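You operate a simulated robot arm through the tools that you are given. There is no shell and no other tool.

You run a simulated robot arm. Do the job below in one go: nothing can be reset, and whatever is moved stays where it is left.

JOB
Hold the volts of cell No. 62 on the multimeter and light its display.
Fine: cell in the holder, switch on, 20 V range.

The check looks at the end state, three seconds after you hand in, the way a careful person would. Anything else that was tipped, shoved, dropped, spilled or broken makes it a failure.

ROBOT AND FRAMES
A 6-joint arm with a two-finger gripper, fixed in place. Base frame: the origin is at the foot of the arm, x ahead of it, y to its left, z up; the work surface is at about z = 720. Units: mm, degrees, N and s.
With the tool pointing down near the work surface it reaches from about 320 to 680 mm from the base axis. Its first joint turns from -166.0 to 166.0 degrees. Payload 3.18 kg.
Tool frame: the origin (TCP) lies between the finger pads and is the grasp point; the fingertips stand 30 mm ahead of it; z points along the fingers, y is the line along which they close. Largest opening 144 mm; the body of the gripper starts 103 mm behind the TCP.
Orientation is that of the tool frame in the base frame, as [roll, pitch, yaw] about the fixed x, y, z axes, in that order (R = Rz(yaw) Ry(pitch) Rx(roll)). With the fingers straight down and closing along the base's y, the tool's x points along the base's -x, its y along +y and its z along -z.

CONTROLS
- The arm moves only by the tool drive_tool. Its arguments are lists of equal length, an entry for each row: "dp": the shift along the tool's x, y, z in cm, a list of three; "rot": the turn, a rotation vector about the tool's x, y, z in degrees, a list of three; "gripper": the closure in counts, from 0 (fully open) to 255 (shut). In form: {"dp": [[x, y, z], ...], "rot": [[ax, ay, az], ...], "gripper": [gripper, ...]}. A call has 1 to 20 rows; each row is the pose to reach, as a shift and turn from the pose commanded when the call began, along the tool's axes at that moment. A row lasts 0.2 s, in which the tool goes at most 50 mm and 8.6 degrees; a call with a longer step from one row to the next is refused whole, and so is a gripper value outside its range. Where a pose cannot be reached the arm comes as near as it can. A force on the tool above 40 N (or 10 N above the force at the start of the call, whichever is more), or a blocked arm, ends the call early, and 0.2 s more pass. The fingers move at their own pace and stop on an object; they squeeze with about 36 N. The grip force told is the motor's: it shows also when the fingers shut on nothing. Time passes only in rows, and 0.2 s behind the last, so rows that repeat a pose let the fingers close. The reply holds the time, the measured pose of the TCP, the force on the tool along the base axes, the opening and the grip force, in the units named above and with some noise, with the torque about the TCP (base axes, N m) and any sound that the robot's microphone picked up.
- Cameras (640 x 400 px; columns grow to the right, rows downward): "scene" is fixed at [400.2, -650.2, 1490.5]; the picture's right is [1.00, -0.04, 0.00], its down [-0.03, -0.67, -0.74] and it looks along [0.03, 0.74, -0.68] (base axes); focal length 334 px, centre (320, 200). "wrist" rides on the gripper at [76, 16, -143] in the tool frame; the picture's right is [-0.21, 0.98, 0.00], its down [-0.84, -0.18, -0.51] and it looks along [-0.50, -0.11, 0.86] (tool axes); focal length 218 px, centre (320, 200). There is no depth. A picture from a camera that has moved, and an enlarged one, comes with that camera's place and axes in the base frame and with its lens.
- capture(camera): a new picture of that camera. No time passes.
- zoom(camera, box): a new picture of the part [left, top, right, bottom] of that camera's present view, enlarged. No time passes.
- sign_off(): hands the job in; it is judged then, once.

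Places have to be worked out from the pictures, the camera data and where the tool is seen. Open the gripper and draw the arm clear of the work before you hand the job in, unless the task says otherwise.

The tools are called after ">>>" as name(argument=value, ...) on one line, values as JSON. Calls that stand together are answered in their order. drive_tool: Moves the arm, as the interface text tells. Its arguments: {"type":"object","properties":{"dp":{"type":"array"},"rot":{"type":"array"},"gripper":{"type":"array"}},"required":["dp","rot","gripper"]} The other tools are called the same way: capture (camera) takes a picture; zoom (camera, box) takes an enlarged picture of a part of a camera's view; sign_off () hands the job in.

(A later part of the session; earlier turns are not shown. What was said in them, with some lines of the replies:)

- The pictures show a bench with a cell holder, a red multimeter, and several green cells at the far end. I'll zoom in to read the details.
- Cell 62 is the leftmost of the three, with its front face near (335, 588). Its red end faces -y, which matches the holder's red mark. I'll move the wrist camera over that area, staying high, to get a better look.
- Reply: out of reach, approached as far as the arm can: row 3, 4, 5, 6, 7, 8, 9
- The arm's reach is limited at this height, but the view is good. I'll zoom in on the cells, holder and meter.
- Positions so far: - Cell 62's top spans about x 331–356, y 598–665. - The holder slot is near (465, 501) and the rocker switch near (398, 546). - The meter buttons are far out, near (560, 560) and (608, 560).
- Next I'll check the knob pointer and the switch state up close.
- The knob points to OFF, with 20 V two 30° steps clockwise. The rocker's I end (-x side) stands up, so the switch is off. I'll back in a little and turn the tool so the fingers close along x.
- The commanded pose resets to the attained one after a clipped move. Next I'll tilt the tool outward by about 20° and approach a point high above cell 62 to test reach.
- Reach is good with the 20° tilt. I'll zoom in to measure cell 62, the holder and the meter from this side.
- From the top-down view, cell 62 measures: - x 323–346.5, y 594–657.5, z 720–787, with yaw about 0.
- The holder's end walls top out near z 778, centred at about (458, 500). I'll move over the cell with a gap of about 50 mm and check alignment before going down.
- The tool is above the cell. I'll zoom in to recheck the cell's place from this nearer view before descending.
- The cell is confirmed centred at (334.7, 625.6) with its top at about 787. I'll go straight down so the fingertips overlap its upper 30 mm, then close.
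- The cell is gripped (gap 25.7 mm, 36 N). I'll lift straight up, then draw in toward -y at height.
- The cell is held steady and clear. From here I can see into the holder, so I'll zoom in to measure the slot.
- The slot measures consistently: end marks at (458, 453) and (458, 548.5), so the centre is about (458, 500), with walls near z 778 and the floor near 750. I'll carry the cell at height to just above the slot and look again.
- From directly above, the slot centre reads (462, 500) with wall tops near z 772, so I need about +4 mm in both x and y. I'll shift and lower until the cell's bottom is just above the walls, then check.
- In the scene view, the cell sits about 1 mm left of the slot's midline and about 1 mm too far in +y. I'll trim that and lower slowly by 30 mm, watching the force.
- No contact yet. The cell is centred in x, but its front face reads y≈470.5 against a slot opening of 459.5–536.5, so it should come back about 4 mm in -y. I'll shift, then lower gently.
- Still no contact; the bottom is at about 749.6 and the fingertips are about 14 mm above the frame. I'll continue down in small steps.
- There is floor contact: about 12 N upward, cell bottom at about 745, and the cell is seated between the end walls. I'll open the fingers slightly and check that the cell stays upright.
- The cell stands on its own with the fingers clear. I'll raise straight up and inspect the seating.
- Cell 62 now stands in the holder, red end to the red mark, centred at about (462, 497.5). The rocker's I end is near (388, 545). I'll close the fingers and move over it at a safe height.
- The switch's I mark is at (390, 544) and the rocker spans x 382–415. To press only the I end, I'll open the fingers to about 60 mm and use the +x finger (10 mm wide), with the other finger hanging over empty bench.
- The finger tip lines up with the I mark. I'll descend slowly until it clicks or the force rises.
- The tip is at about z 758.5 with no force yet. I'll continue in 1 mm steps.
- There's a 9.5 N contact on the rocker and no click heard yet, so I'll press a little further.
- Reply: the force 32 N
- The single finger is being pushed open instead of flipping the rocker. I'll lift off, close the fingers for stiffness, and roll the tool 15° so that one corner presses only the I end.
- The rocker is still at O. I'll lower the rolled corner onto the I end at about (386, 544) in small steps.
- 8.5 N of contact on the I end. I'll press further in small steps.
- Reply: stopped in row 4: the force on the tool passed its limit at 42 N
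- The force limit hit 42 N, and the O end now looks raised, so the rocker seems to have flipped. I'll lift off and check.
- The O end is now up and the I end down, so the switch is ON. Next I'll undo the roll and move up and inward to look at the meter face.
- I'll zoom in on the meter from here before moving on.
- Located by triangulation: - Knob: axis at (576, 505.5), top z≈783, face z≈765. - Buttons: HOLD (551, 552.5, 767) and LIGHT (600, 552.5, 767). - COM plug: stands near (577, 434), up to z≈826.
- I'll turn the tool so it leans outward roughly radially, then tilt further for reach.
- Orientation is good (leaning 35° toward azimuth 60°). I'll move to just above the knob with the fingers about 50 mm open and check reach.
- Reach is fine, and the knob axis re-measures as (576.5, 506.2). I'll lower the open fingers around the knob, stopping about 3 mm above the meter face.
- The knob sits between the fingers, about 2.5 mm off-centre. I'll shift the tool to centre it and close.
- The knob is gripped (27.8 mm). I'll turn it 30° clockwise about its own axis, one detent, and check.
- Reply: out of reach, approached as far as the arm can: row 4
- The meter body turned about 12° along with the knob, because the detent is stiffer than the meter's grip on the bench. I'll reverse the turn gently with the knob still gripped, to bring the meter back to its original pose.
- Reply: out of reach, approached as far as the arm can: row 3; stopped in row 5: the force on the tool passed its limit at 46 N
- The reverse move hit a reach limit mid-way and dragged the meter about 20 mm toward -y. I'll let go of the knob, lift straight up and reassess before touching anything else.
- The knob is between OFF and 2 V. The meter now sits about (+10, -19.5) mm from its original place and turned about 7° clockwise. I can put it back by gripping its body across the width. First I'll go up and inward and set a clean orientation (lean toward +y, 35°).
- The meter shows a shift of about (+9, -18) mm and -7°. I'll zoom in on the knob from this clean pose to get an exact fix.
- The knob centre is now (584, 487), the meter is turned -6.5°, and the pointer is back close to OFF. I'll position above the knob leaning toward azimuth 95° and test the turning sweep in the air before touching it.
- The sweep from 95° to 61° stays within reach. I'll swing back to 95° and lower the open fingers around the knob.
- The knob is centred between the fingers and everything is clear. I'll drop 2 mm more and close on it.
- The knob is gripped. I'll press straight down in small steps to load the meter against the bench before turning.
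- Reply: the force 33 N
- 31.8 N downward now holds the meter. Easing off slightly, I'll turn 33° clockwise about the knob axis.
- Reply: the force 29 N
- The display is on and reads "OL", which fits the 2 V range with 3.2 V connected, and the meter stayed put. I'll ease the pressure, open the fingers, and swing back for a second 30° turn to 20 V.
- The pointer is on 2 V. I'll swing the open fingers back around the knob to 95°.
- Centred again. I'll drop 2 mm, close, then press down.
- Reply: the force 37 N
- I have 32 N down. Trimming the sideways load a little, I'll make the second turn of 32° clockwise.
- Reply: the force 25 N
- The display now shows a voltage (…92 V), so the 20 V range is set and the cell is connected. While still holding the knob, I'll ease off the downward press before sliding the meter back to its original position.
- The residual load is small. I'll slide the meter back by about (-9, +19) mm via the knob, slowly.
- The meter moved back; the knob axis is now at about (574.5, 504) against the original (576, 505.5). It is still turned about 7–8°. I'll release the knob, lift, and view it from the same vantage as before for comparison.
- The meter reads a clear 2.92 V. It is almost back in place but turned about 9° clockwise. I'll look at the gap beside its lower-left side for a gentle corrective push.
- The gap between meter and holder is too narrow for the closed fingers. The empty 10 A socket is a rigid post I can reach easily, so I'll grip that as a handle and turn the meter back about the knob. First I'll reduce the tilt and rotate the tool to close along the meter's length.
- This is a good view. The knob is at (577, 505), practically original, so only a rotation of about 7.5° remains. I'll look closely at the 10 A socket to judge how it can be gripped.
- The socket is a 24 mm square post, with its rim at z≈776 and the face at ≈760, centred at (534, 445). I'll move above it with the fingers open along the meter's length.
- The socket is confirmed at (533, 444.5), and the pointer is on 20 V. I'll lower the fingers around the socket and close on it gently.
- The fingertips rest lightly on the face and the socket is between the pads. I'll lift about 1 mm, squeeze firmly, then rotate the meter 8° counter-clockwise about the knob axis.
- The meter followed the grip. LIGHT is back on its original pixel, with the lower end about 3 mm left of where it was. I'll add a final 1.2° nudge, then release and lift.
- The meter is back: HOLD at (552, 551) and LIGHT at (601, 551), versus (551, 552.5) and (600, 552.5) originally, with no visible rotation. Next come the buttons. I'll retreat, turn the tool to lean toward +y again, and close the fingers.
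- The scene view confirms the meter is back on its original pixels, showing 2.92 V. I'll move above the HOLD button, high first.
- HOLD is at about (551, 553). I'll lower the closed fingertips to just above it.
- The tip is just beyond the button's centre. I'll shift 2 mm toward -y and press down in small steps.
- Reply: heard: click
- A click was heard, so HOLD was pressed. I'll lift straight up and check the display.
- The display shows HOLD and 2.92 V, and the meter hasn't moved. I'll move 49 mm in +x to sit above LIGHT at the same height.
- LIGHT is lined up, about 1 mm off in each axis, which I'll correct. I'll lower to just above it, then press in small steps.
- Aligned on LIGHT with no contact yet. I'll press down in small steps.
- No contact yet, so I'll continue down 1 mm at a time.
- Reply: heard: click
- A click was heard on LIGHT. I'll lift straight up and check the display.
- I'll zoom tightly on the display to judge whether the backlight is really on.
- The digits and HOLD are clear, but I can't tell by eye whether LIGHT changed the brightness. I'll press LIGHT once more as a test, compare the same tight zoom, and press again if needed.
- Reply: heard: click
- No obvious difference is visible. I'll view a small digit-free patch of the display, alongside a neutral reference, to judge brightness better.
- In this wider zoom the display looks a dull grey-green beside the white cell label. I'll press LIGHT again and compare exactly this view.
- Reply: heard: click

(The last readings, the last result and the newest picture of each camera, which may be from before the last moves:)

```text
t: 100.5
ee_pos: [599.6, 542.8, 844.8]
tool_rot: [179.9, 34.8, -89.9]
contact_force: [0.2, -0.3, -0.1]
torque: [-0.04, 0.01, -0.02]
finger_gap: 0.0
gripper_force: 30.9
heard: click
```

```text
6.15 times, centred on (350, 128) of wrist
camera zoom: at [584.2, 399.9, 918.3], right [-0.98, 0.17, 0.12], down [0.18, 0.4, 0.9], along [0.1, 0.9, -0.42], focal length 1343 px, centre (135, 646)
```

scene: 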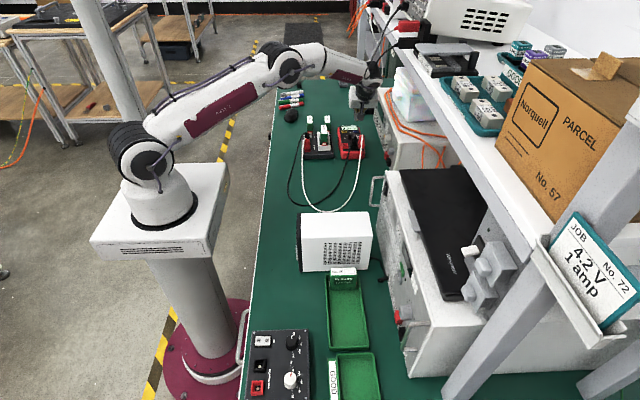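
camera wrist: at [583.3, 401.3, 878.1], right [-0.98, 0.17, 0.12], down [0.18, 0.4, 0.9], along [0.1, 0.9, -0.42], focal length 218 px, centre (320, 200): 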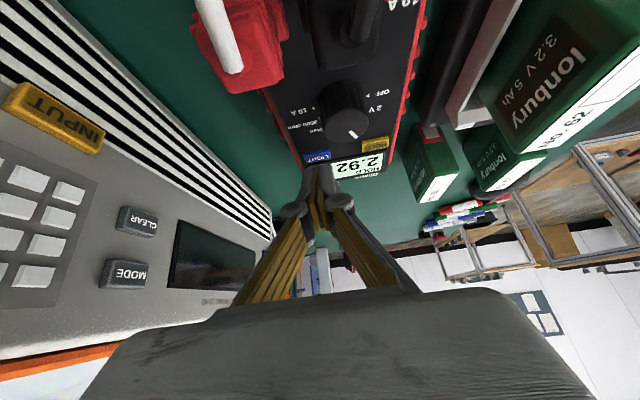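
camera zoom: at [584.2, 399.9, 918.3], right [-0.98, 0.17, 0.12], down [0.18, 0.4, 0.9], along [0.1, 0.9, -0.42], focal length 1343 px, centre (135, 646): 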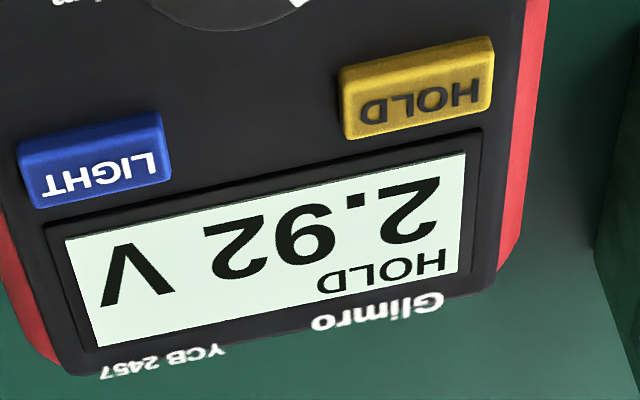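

There's a click each time but no visible change. The backlight may need a long press, so I'll press LIGHT and hold it down for about a second, then look while it's still pressed.

>>> drive_tool(dp=[[0.9, 0, 1.3], [1.8, 0, 2.57], [2.5, 0, 3.57], [2.64, 0, 3.77], [2.75, 0, 3.93], [2.82, 0, 4.03], [2.88, 0, 4.11], [2.88, 0, 4.11], [2.88, 0, 4.11], [2.88, 0, 4.11]], rot=[[0, 0, 0], [0, 0, 0], [0, 0, 0], [0, 0, 0], [0, 0, 0], [0, 0, 0], [0, 0, 0], [0, 0, 0], [0, 0, 0], [0, 0, 0]], gripper=[255, 255, 255, 255, 255, 255, 255, 255, 255, 255])

>>> zoom(camera="scene", box=[320, 118, 364, 146])

>>> zoom(camera="wrist", box=[250, 110, 390, 215])

```text
t: 102.7
ee_pos: [599.5, 543.7, 795.0]
tool_rot: [179.9, 34.9, -89.9]
contact_force: [0.1, 0.1, 3.7]
torque: [-0.01, -0.01, 0.01]
finger_gap: 6.0
gripper_force: 30.6
heard: click
```

```text
14.29 times, centred on (342, 132) of scene
camera zoom: at [400.2, -650.2, 1490.5], right [1.0, -0.04, 0.0], down [-0.03, -0.67, -0.74], along [0.03, 0.74, -0.68], focal length 4768 px, centre (6, 1171)
```

zoom: 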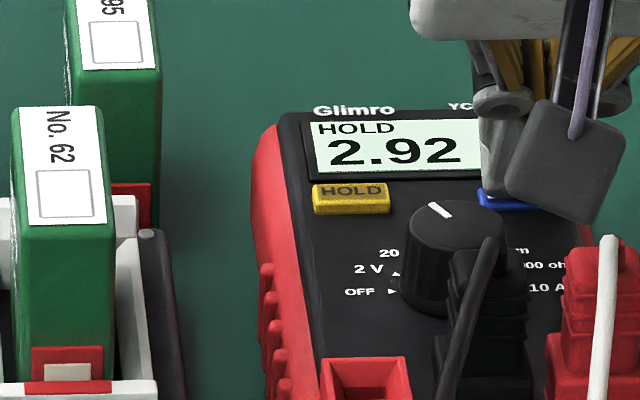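

```text
3.81 times, centred on (320, 162) of wrist
camera zoom: at [583.6, 399.9, 868.6], right [-0.98, 0.17, 0.12], down [0.18, 0.4, 0.9], along [0.1, 0.9, -0.42], focal length 832 px, centre (320, 343)
```

zoom: 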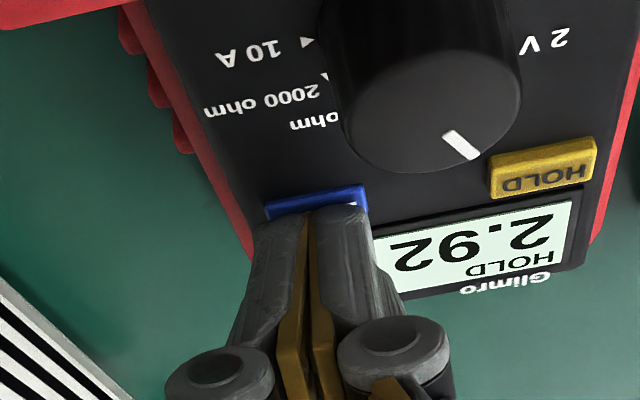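

Now I'll keep it held for two more seconds and look again.

>>> drive_tool(dp=[[0, 0, 0], [0, 0, 0], [0, 0, 0], [0, 0, 0], [0, 0, 0], [0, 0, 0], [0, 0, 0], [0, 0, 0], [0, 0, 0], [0, 0, 0]], rot=[[0, 0, 0], [0, 0, 0], [0, 0, 0], [0, 0, 0], [0, 0, 0], [0, 0, 0], [0, 0, 0], [0, 0, 0], [0, 0, 0], [0, 0, 0]], gripper=[255, 255, 255, 255, 255, 255, 255, 255, 255, 255])

>>> zoom(camera="scene", box=[320, 118, 364, 146])

>>> zoom(camera="wrist", box=[250, 110, 390, 215])

```text
t: 104.9
ee_pos: [600.3, 543.4, 795.3]
tool_rot: [180.0, 34.9, -89.9]
contact_force: [0.7, 0.3, 4.1]
torque: [0.02, -0.05, 0.01]
finger_gap: 6.2
gripper_force: 31.4
```

```text
14.29 times, centred on (342, 132) of scene
camera zoom: at [400.2, -650.2, 1490.5], right [1.0, -0.04, 0.0], down [-0.03, -0.67, -0.74], along [0.03, 0.74, -0.68], focal length 4768 px, centre (6, 1171)
```

zoom: 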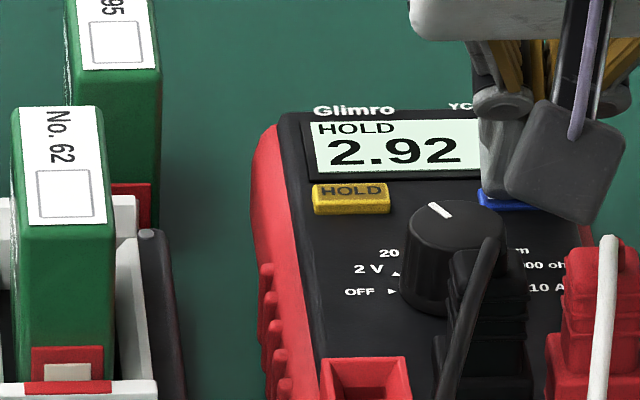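

```text
3.81 times, centred on (320, 162) of wrist
camera zoom: at [583.5, 399.8, 868.5], right [-0.98, 0.17, 0.12], down [0.18, 0.4, 0.9], along [0.1, 0.9, -0.42], focal length 832 px, centre (320, 343)
```

zoom: 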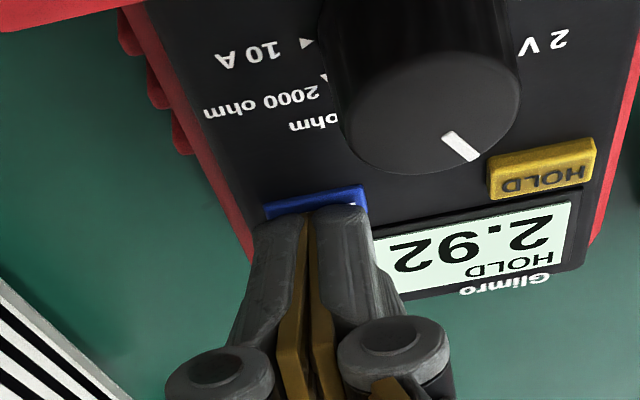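

I'll release, lift back to the same place, and compare the same views again.

>>> drive_tool(dp=[[-0.57, 0, -0.82], [-1.43, 0, -2.05], [-2.88, 0, -4.11], [-2.88, 0, -4.11]], rot=[[0, 0, 0], [0, 0, 0], [0, 0, 0], [0, 0, 0]], gripper=[255, 255, 255, 255])

>>> zoom(camera="scene", box=[320, 118, 364, 146])

>>> zoom(camera="wrist", box=[324, 143, 334, 149])

>>> zoom(camera="wrist", box=[300, 95, 400, 160])

>>> zoom(camera="scene", box=[338, 120, 362, 136])

```text
t: 105.9
ee_pos: [598.7, 544.6, 845.7]
tool_rot: [179.9, 34.8, -90.0]
contact_force: [0.8, -0.1, 0.6]
torque: [-0.04, 0.0, -0.02]
finger_gap: 0.2
gripper_force: 30.6
```

```text
14.29 times, centred on (342, 132) of scene
camera zoom: at [400.2, -650.2, 1490.5], right [1.0, -0.04, 0.0], down [-0.03, -0.67, -0.74], along [0.03, 0.74, -0.68], focal length 4768 px, centre (6, 1171)
```

zoom: 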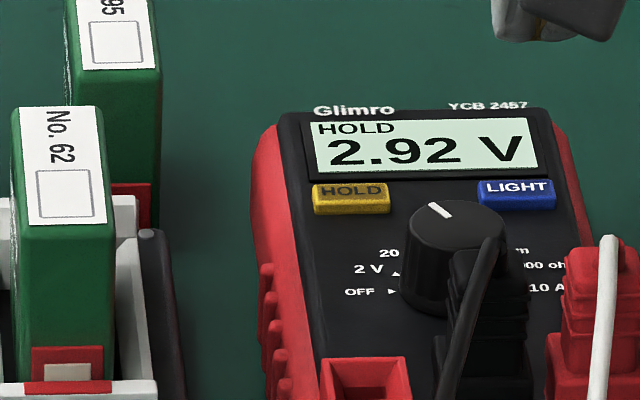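

```text
16.00 times, centred on (329, 146) of wrist
camera zoom: at [583.3, 400.1, 919.0], right [-0.98, 0.17, 0.12], down [0.18, 0.4, 0.9], along [0.1, 0.9, -0.42], focal length 3492 px, centre (176, 1064)
```

zoom: 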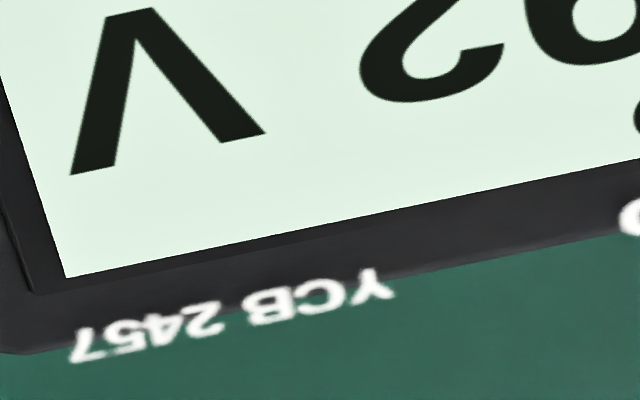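

```text
6.15 times, centred on (350, 128) of wrist
camera zoom: at [583.3, 400.1, 919.0], right [-0.98, 0.17, 0.12], down [0.18, 0.4, 0.9], along [0.1, 0.9, -0.42], focal length 1343 px, centre (135, 646)
```

zoom: 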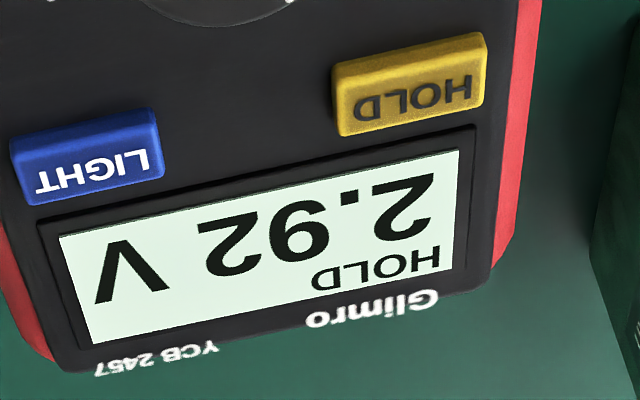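

```text
16.00 times, centred on (350, 128) of scene
camera zoom: at [400.2, -650.2, 1490.5], right [1.0, -0.04, 0.0], down [-0.03, -0.67, -0.74], along [0.03, 0.74, -0.68], focal length 5341 px, centre (-160, 1352)
```

zoom: 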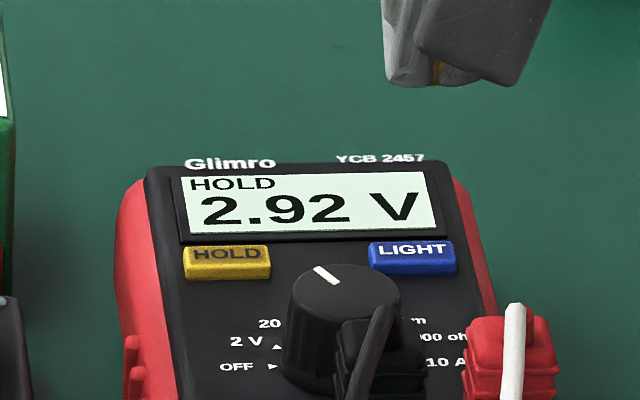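

The display looks identical in every state, so LIGHT may be ignored while HOLD is active. As a test I'll release HOLD, try LIGHT, and then set HOLD again. First I'll move back over HOLD and press it once.

>>> drive_tool(dp=[[0, 1.6, 0], [0, 3.2, 0], [0, 4.85, 0], [0, 4.85, 0], [0.9, 4.85, 1.3], [1.8, 4.85, 2.57], [2.45, 4.85, 3.5], [2.58, 4.85, 3.68], [2.68, 4.85, 3.83], [2.78, 4.85, 3.97], [2.45, 4.85, 3.5], [1.43, 4.85, 2.05], [0, 4.85, 0], [0, 4.85, 0]], rot=[[0, 0, 0], [0, 0, 0], [0, 0, 0], [0, 0, 0], [0, 0, 0], [0, 0, 0], [0, 0, 0], [0, 0, 0], [0, 0, 0], [0, 0, 0], [0, 0, 0], [0, 0, 0], [0, 0, 0], [0, 0, 0]], gripper=[255, 255, 255, 255, 255, 255, 255, 255, 255, 255, 255, 255, 255, 255])

>>> zoom(camera="scene", box=[320, 118, 364, 146])

>>> zoom(camera="wrist", box=[230, 80, 390, 200])

```text
t: 108.9
ee_pos: [547.8, 544.5, 844.9]
tool_rot: [179.9, 34.8, -90.0]
contact_force: [1.0, 0.6, -0.2]
torque: [0.01, 0.03, -0.02]
finger_gap: 0.0
gripper_force: 30.3
```

```text
14.29 times, centred on (342, 132) of scene
camera zoom: at [400.2, -650.2, 1490.5], right [1.0, -0.04, 0.0], down [-0.03, -0.67, -0.74], along [0.03, 0.74, -0.68], focal length 4768 px, centre (6, 1171)
```

zoom: 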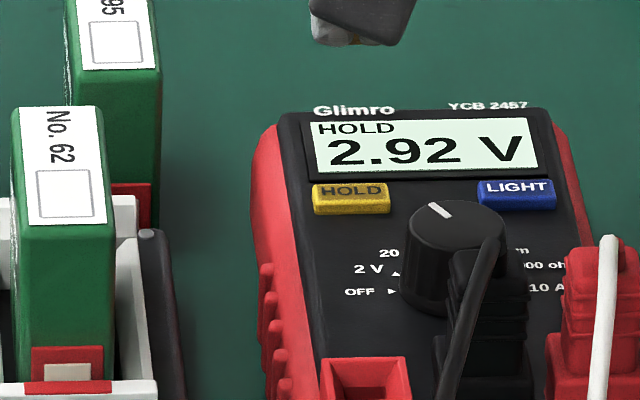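

```text
3.33 times, centred on (310, 140) of wrist
camera zoom: at [532.4, 400.9, 918.5], right [-0.98, 0.17, 0.12], down [0.18, 0.4, 0.9], along [0.1, 0.9, -0.42], focal length 728 px, centre (353, 400)
```

zoom: 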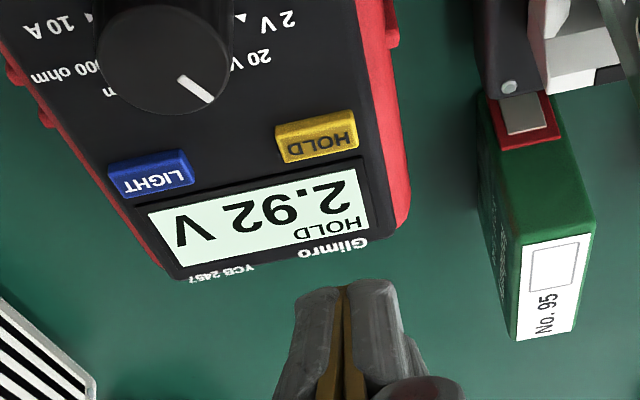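

No click that time, so HOLD is still set (not pressed deeply enough). Before going further I'll retake the same crop I have from before any LIGHT press, for a like-for-like comparison.

>>> zoom(camera="scene", box=[290, 90, 410, 165])

>>> zoom(camera="scene", box=[325, 110, 385, 155])

>>> capture(camera="wrist")

```text
5.33 times, centred on (350, 128) of scene
camera zoom: at [400.2, -650.2, 1490.5], right [1.0, -0.04, 0.0], down [-0.03, -0.67, -0.74], along [0.03, 0.74, -0.68], focal length 1780 px, centre (160, 587)
```

zoom: 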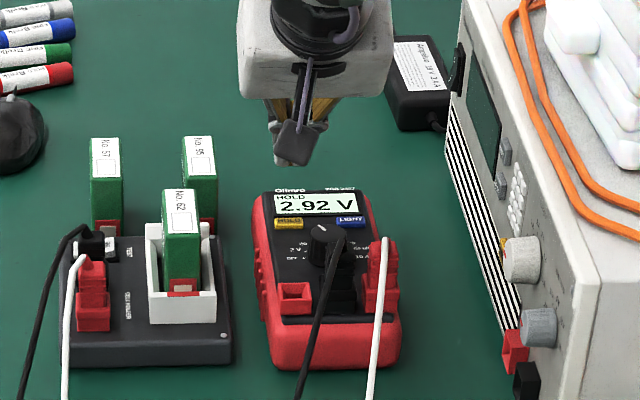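

```text
8.89 times, centred on (355, 132) of scene
camera zoom: at [400.2, -650.2, 1490.5], right [1.0, -0.04, 0.0], down [-0.03, -0.67, -0.74], along [0.03, 0.74, -0.68], focal length 2967 px, centre (9, 800)
```

zoom: 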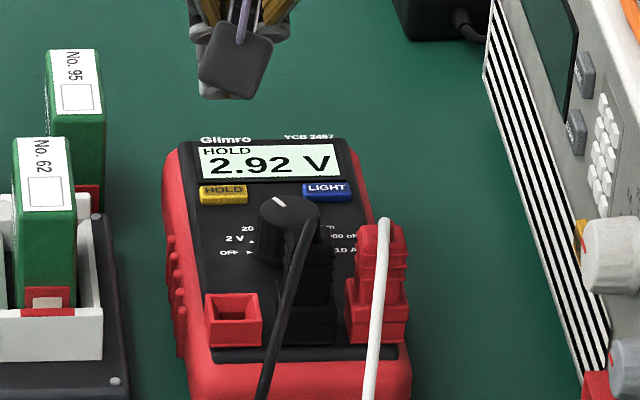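

```text
taken
camera wrist: at [532.4, 400.9, 918.5], right [-0.98, 0.17, 0.12], down [0.18, 0.4, 0.9], along [0.1, 0.9, -0.42], focal length 218 px, centre (320, 200)
```

wrist: 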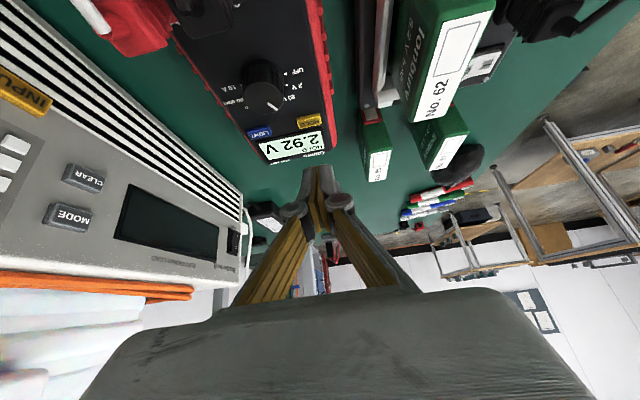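

I'll take a raw scene picture for this state too, since zooms seem to be individually exposed.

>>> capture(camera="scene")

>>> zoom(camera="scene", box=[325, 100, 385, 155])

```text
taken
```

scene: 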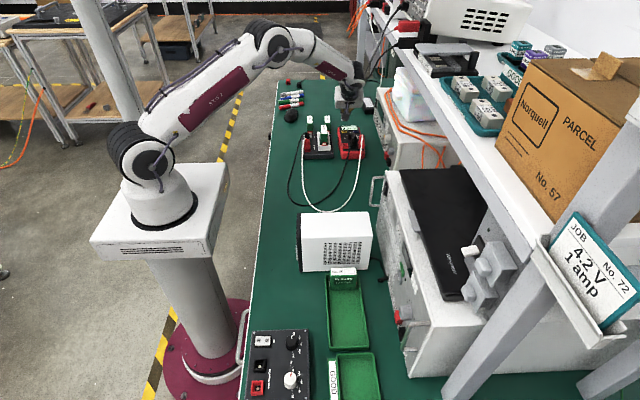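

```text
7.27 times, centred on (355, 128) of scene
camera zoom: at [400.2, -650.2, 1490.5], right [1.0, -0.04, 0.0], down [-0.03, -0.67, -0.74], along [0.03, 0.74, -0.68], focal length 2428 px, centre (66, 727)
```

zoom: 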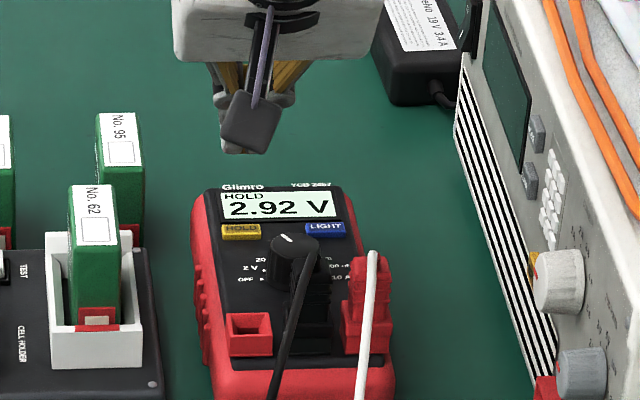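

Still indistinguishable, so I'll do the HOLD test properly: centre on the HOLD button and press a little deeper.

>>> drive_tool(dp=[[0.9, -0.28, 1.3], [1.8, -0.28, 2.57], [2.5, -0.28, 3.57], [2.64, -0.28, 3.77], [2.75, -0.28, 3.93], [2.82, -0.28, 4.03], [2.88, -0.28, 4.11], [2.75, -0.28, 3.93], [2.5, -0.28, 3.57], [1.4, -0.28, 2.05], [0, -0.28, 0], [0, -0.28, 0]], rot=[[0, 0, 0], [0, 0, 0], [0, 0, 0], [0, 0, 0], [0, 0, 0], [0, 0, 0], [0, 0, 0], [0, 0, 0], [0, 0, 0], [0, 0, 0], [0, 0, 0], [0, 0, 0]], gripper=[255, 255, 255, 255, 255, 255, 255, 255, 255, 255, 255, 255])

>>> zoom(camera="scene", box=[320, 118, 364, 146])

>>> zoom(camera="wrist", box=[230, 80, 390, 200])

```text
t: 111.5
ee_pos: [553.9, 544.3, 847.5]
tool_rot: [179.9, 34.9, -90.0]
contact_force: [0.2, -0.5, -0.1]
torque: [0.01, 0.02, -0.01]
finger_gap: 0.0
gripper_force: 30.6
heard: click
```

```text
14.29 times, centred on (342, 132) of scene
camera zoom: at [400.2, -650.2, 1490.5], right [1.0, -0.04, 0.0], down [-0.03, -0.67, -0.74], along [0.03, 0.74, -0.68], focal length 4768 px, centre (6, 1171)
```

zoom: 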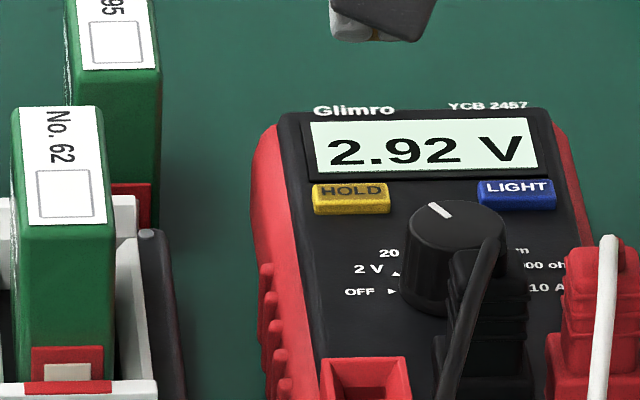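

```text
3.33 times, centred on (310, 140) of wrist
camera zoom: at [537.6, 401.0, 919.4], right [-0.98, 0.17, 0.12], down [0.18, 0.4, 0.9], along [0.1, 0.9, -0.42], focal length 728 px, centre (353, 400)
```

zoom: 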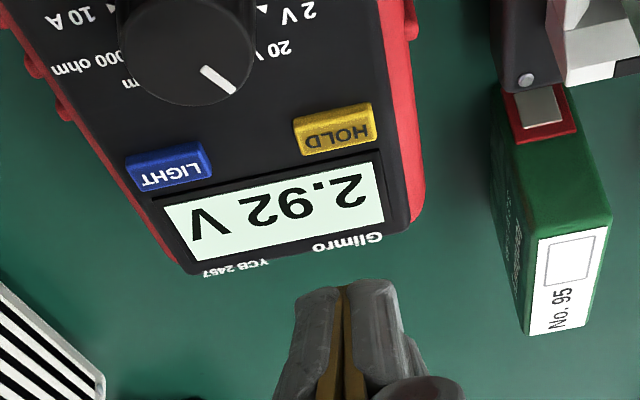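

HOLD toggled off as expected, and the brightness is the same. Now I'll press LIGHT with HOLD off and compare.

>>> drive_tool(dp=[[0, -1.6, 0], [0, -3.2, 0], [0, -4.65, 0], [0, -4.65, 0], [0.9, -4.65, 1.3], [1.8, -4.65, 2.57], [2.5, -4.65, 3.57], [2.64, -4.65, 3.77], [2.75, -4.65, 3.93], [2.84, -4.65, 4.06], [2.93, -4.65, 4.18], [2.75, -4.65, 3.93], [2.5, -4.65, 3.57], [1.4, -4.65, 2.05], [0, -4.65, 0], [0, -4.65, 0]], rot=[[0, 0, 0], [0, 0, 0], [0, 0, 0], [0, 0, 0], [0, 0, 0], [0, 0, 0], [0, 0, 0], [0, 0, 0], [0, 0, 0], [0, 0, 0], [0, 0, 0], [0, 0, 0], [0, 0, 0], [0, 0, 0], [0, 0, 0], [0, 0, 0]], gripper=[255, 255, 255, 255, 255, 255, 255, 255, 255, 255, 255, 255, 255, 255, 255, 255])

>>> zoom(camera="scene", box=[320, 118, 364, 146])

>>> zoom(camera="wrist", box=[300, 95, 400, 160])

>>> zoom(camera="scene", box=[338, 120, 362, 136])

```text
t: 114.9
ee_pos: [600.2, 545.3, 845.6]
tool_rot: [179.9, 34.8, -89.9]
contact_force: [-0.3, 0.3, -0.7]
torque: [-0.02, -0.01, -0.01]
finger_gap: 0.0
gripper_force: 30.5
heard: click
```

```text
14.29 times, centred on (342, 132) of scene
camera zoom: at [400.2, -650.2, 1490.5], right [1.0, -0.04, 0.0], down [-0.03, -0.67, -0.74], along [0.03, 0.74, -0.68], focal length 4768 px, centre (6, 1171)
```

zoom: 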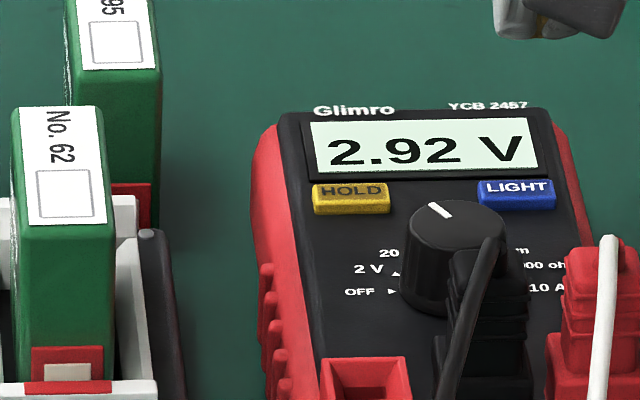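

```text
6.15 times, centred on (350, 128) of wrist
camera zoom: at [583.9, 401.5, 919.0], right [-0.98, 0.17, 0.12], down [0.18, 0.4, 0.9], along [0.1, 0.9, -0.42], focal length 1343 px, centre (135, 646)
```

zoom: 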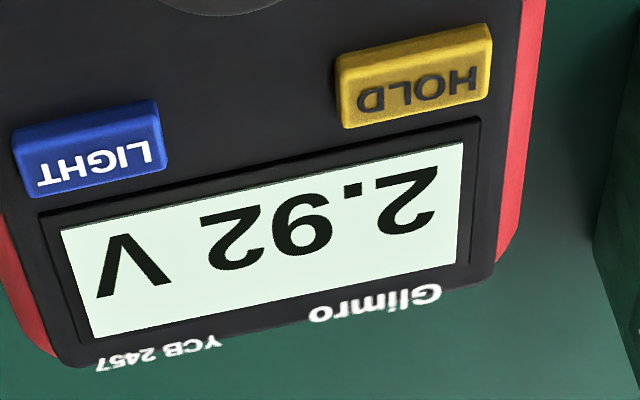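

```text
16.00 times, centred on (350, 128) of scene
camera zoom: at [400.2, -650.2, 1490.5], right [1.0, -0.04, 0.0], down [-0.03, -0.67, -0.74], along [0.03, 0.74, -0.68], focal length 5341 px, centre (-160, 1352)
```

zoom: 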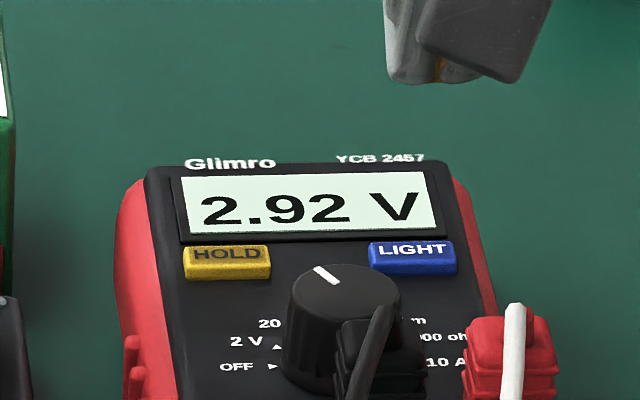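

LIGHT makes no visible difference under this bright lighting, with HOLD on or off, and each press gave one click. I've pressed it an odd number of times (5), so a simple toggle would now be on. Now I'll set HOLD again.

>>> drive_tool(dp=[[0, 1.6, 0], [0, 3.2, 0], [0, 4.84, 0], [0, 4.84, 0], [0.9, 4.84, 1.3], [1.8, 4.84, 2.57], [2.5, 4.84, 3.57], [2.64, 4.84, 3.77], [2.75, 4.84, 3.93], [2.82, 4.84, 4.03], [2.89, 4.84, 4.13], [2.75, 4.84, 3.93], [2.5, 4.84, 3.57], [1.4, 4.84, 2.05], [0, 4.84, 0], [0, 4.84, 0]], rot=[[0, 0, 0], [0, 0, 0], [0, 0, 0], [0, 0, 0], [0, 0, 0], [0, 0, 0], [0, 0, 0], [0, 0, 0], [0, 0, 0], [0, 0, 0], [0, 0, 0], [0, 0, 0], [0, 0, 0], [0, 0, 0], [0, 0, 0], [0, 0, 0]], gripper=[255, 255, 255, 255, 255, 255, 255, 255, 255, 255, 255, 255, 255, 255, 255, 255])

>>> zoom(camera="scene", box=[320, 118, 364, 146])

>>> zoom(camera="wrist", box=[230, 80, 390, 200])

```text
t: 118.3
ee_pos: [550.6, 543.3, 844.9]
tool_rot: [-180.0, 34.8, -90.0]
contact_force: [-0.4, 0.5, -0.4]
torque: [0.03, -0.02, -0.01]
finger_gap: 0.1
gripper_force: 30.3
heard: click
```

```text
14.29 times, centred on (342, 132) of scene
camera zoom: at [400.2, -650.2, 1490.5], right [1.0, -0.04, 0.0], down [-0.03, -0.67, -0.74], along [0.03, 0.74, -0.68], focal length 4768 px, centre (6, 1171)
```

zoom: 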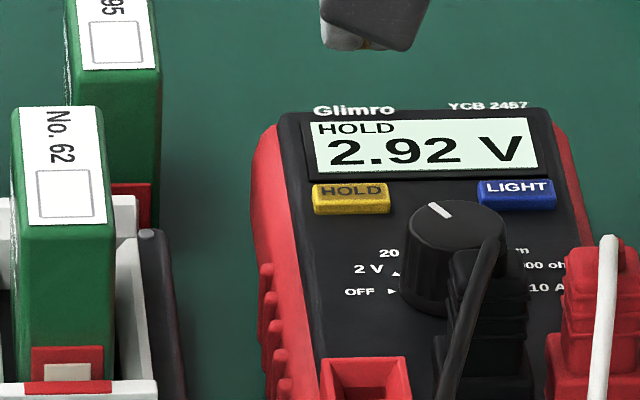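

```text
3.33 times, centred on (310, 140) of wrist
camera zoom: at [535.0, 399.6, 917.7], right [-0.98, 0.17, 0.12], down [0.18, 0.4, 0.9], along [0.1, 0.9, -0.42], focal length 728 px, centre (353, 400)
```

zoom: 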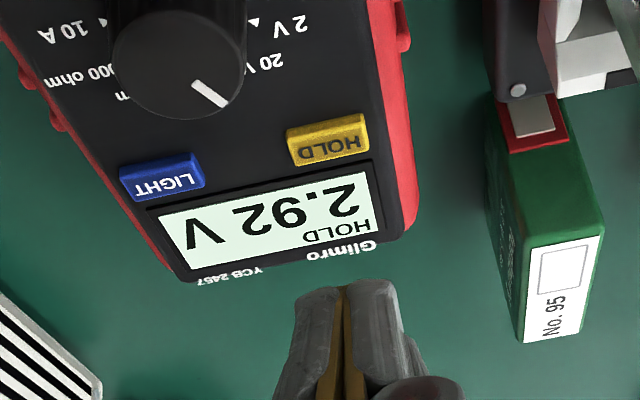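

HOLD is back on with 2.92 V. For one last like-for-like check of the backlight, I'll hover over LIGHT without pressing, at the same pose as the earlier pictures, and take the same crop.

>>> drive_tool(dp=[[0, -1.6, 0], [0, -3.2, 0], [0, -4.84, 0], [0, -4.84, 0]], rot=[[0, 0, 0], [0, 0, 0], [0, 0, 0], [0, 0, 0]], gripper=[255, 255, 255, 255])

>>> zoom(camera="scene", box=[320, 118, 364, 146])

>>> zoom(camera="wrist", box=[324, 143, 334, 149])

>>> zoom(camera="scene", box=[338, 120, 362, 136])

```text
t: 119.3
ee_pos: [600.9, 543.1, 845.5]
tool_rot: [179.9, 34.8, -90.0]
contact_force: [-0.5, -0.4, 0.5]
torque: [0.01, -0.01, 0.0]
finger_gap: 0.0
gripper_force: 30.3
```

```text
14.29 times, centred on (342, 132) of scene
camera zoom: at [400.2, -650.2, 1490.5], right [1.0, -0.04, 0.0], down [-0.03, -0.67, -0.74], along [0.03, 0.74, -0.68], focal length 4768 px, centre (6, 1171)
```

zoom: 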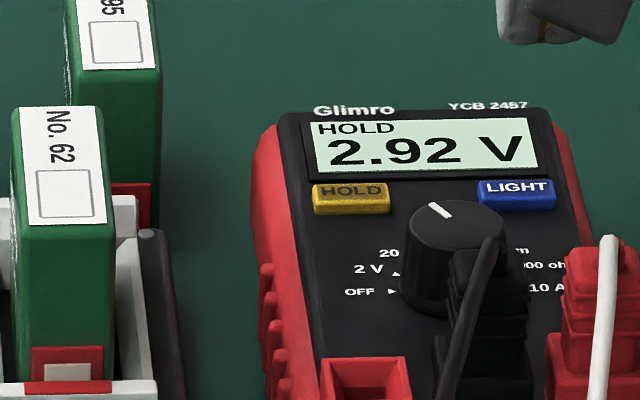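

```text
16.00 times, centred on (329, 146) of wrist
camera zoom: at [584.6, 399.5, 918.5], right [-0.98, 0.17, 0.12], down [0.18, 0.4, 0.9], along [0.1, 0.9, -0.42], focal length 3492 px, centre (176, 1064)
```

zoom: 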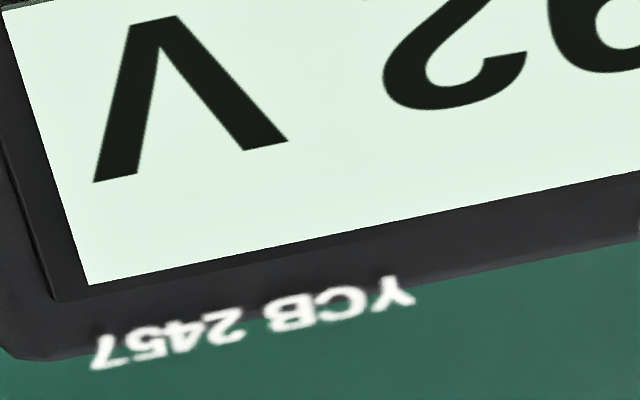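

```text
16.00 times, centred on (350, 128) of scene
camera zoom: at [400.2, -650.2, 1490.5], right [1.0, -0.04, 0.0], down [-0.03, -0.67, -0.74], along [0.03, 0.74, -0.68], focal length 5341 px, centre (-160, 1352)
```

zoom: 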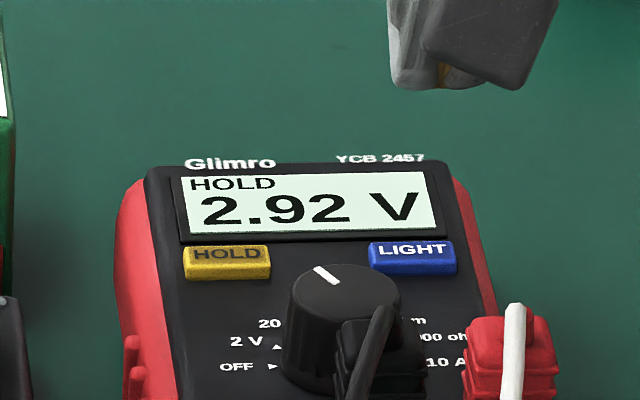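

The display looks the same as in every other powered state, clearly bright, with HOLD and 2.92 V, so I'll leave it here. I'll raise the arm, withdraw, and open the gripper away from the work.

>>> drive_tool(dp=[[-1.15, 0, -1.64], [-2.29, 0, -3.28], [0.2, 2.4, -5.2], [2.7, 4.8, -7.2], [5.2, 7.2, -9.1], [7.0, 9.6, -11.0], [8.56, 12.0, -12.7], [8.56, 12.0, -12.7]], rot=[[0, 0, 0], [0, 0, 0], [0, 0, 0], [0, 0, 0], [0, 0, 0], [0, 0, 0], [0, 0, 0], [0, 0, 0]], gripper=[255, 255, 255, 255, 255, 255, 255, 255])

>>> drive_tool(dp=[[2.5, 4, -1.8], [5, 8, -3.6], [7.5, 12, -5.2], [10, 14, -7.0], [10, 14, -7.0]], rot=[[0, 7, 0], [0, 14, 0], [0, 20, 0], [0, 20, 0], [0, 20, 0]], gripper=[255, 200, 120, 40, 0])

>>> capture(camera="scene")

>>> zoom(camera="scene", box=[290, 90, 410, 165])

>>> zoom(camera="scene", box=[300, 115, 340, 155])

```text
t: 121.1
ee_pos: [481.1, 399.7, 899.7]
tool_rot: [179.9, 34.8, -90.0]
contact_force: [0.4, -0.2, 0.0]
torque: [-0.02, -0.03, 0.02]
finger_gap: 0.0
gripper_force: 31.2
```

```text
refused: row 1 steps farther than a row can; nothing moved
```

```text
taken
```

scene: 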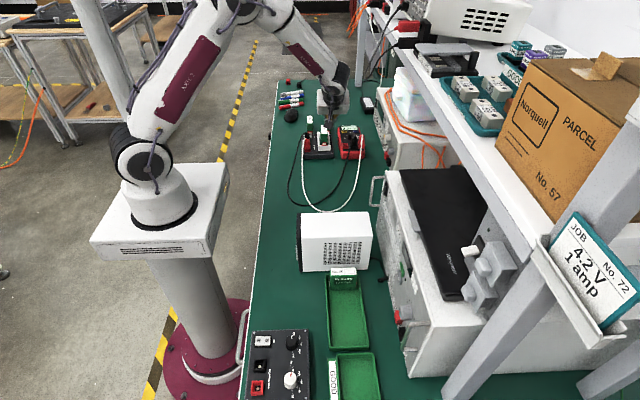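

```text
5.33 times, centred on (350, 128) of scene
camera zoom: at [400.2, -650.2, 1490.5], right [1.0, -0.04, 0.0], down [-0.03, -0.67, -0.74], along [0.03, 0.74, -0.68], focal length 1780 px, centre (160, 587)
```

zoom: 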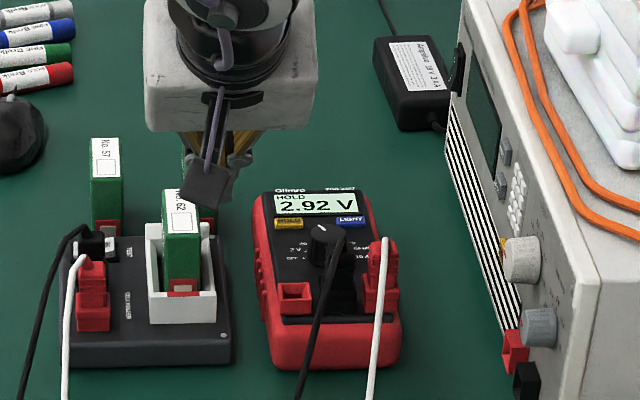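

```text
10.00 times, centred on (320, 135) of scene
camera zoom: at [400.2, -650.2, 1490.5], right [1.0, -0.04, 0.0], down [-0.03, -0.67, -0.74], along [0.03, 0.74, -0.68], focal length 3338 px, centre (320, 850)
```

zoom: 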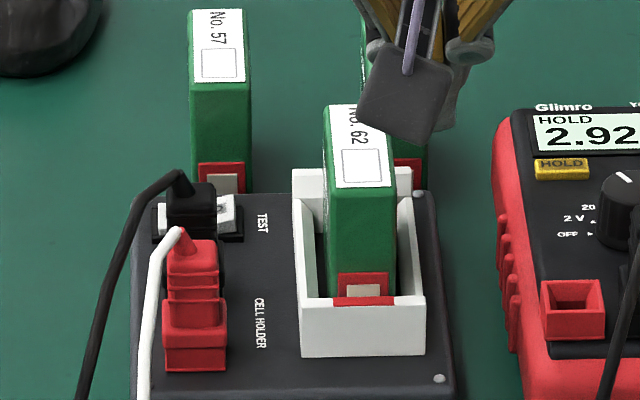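

Everything is in place: cell 62 is in the holder and the other cells are untouched. I'll back the arm off further and open the gripper in free space.

>>> drive_tool(dp=[[1.3, 2.5, -2.4], [2.6, 5.0, -4.9], [4.0, 7.5, -7.4], [5.3, 10.0, -9.8], [5.3, 10.0, -9.8], [5.3, 10.0, -9.8]], rot=[[0, 0, 0], [0, 5, 0], [0, 10, 0], [0, 15, 0], [0, 20, 0], [0, 20, 0]], gripper=[255, 255, 200, 120, 40, 0])

>>> capture(camera="scene")

>>> zoom(camera="scene", box=[260, 80, 400, 167])

>>> zoom(camera="scene", box=[337, 120, 371, 141])

>>> capture(camera="wrist")

```text
t: 122.5
ee_pos: [380.0, 302.0, 951.5]
tool_rot: [179.9, 14.8, -89.9]
contact_force: [0.4, 0.4, -0.6]
torque: [-0.01, -0.03, -0.03]
finger_gap: 144.1
gripper_force: 0.0
```

```text
taken
```

scene: 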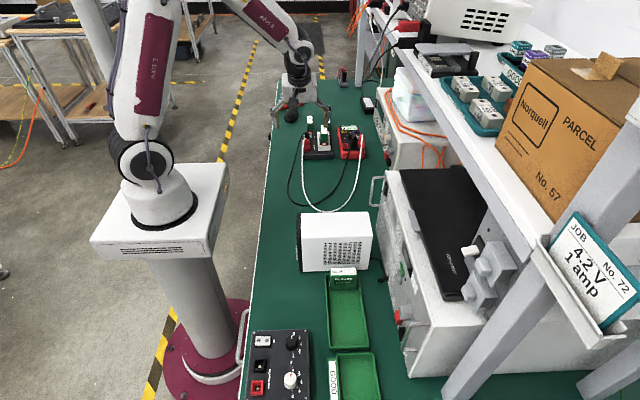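

```text
4.57 times, centred on (330, 124) of scene
camera zoom: at [400.2, -650.2, 1490.5], right [1.0, -0.04, 0.0], down [-0.03, -0.67, -0.74], along [0.03, 0.74, -0.68], focal length 1526 px, centre (274, 550)
```

zoom: 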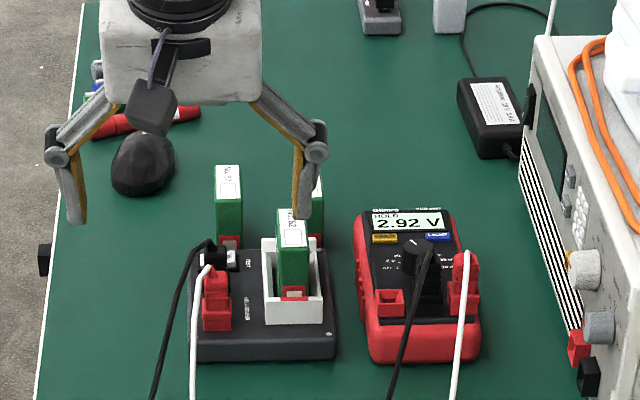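

```text
16.00 times, centred on (354, 130) of scene
camera zoom: at [400.2, -650.2, 1490.5], right [1.0, -0.04, 0.0], down [-0.03, -0.67, -0.74], along [0.03, 0.74, -0.68], focal length 5341 px, centre (-224, 1312)
```

zoom: 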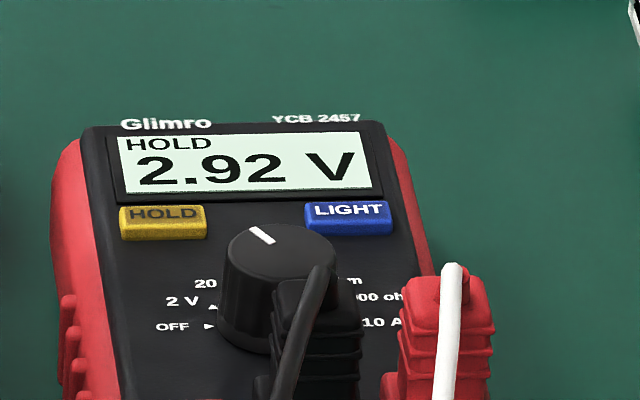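

```text
taken
camera wrist: at [364.2, 192.1, 1069.5], right [-0.98, 0.2, 0.05], down [0.18, 0.69, 0.71], along [0.1, 0.7, -0.71], focal length 218 px, centre (320, 200)
```

wrist: 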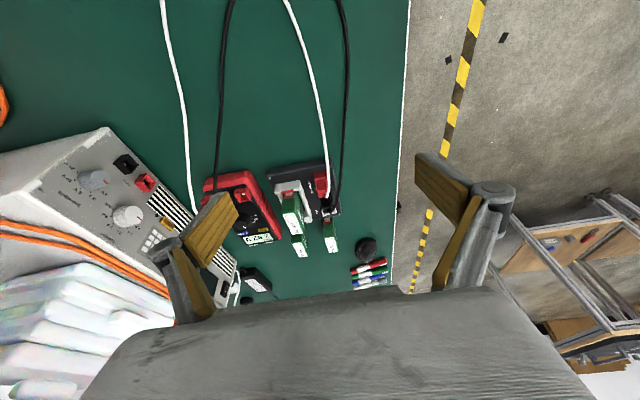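

The arm is clear and the gripper is open. The meter is within about 1 mm of its original place and shows HOLD 2.92 V on the 20 V range. The switch is on, cell 62 is in the holder, and nothing else has moved. I can't confirm from the pictures that the backlight is on, but the LIGHT presses leave a simple toggle switched on, so I'm handing in.

>>> sign_off()

```text
The job is handed in.
```

I handed the job in with cell No. 62's reading held at 2.92 V, but I couldn't confirm that the display backlight is on.

- **Cell and switch:** cell 62 stands in the holder with its red end to the red mark, and the test switch is on.
- **Meter:** it is on the 20 V range and shows HOLD with 2.92 V.
- **Backlight:** each LIGHT press gave a click, but the display looked equally bright in every picture, before and after. I pressed it five times, so if LIGHT is a simple toggle that starts off, it is now on.
- **Meter was moved:** my first attempt to turn the knob dragged the meter about 20 mm and turned it by up to 12°. I put it back, and the final pictures show it within about 1–2 mm of where it started.
- **Everything else:** nothing else looks moved, the gripper is open and the arm is clear of the work.
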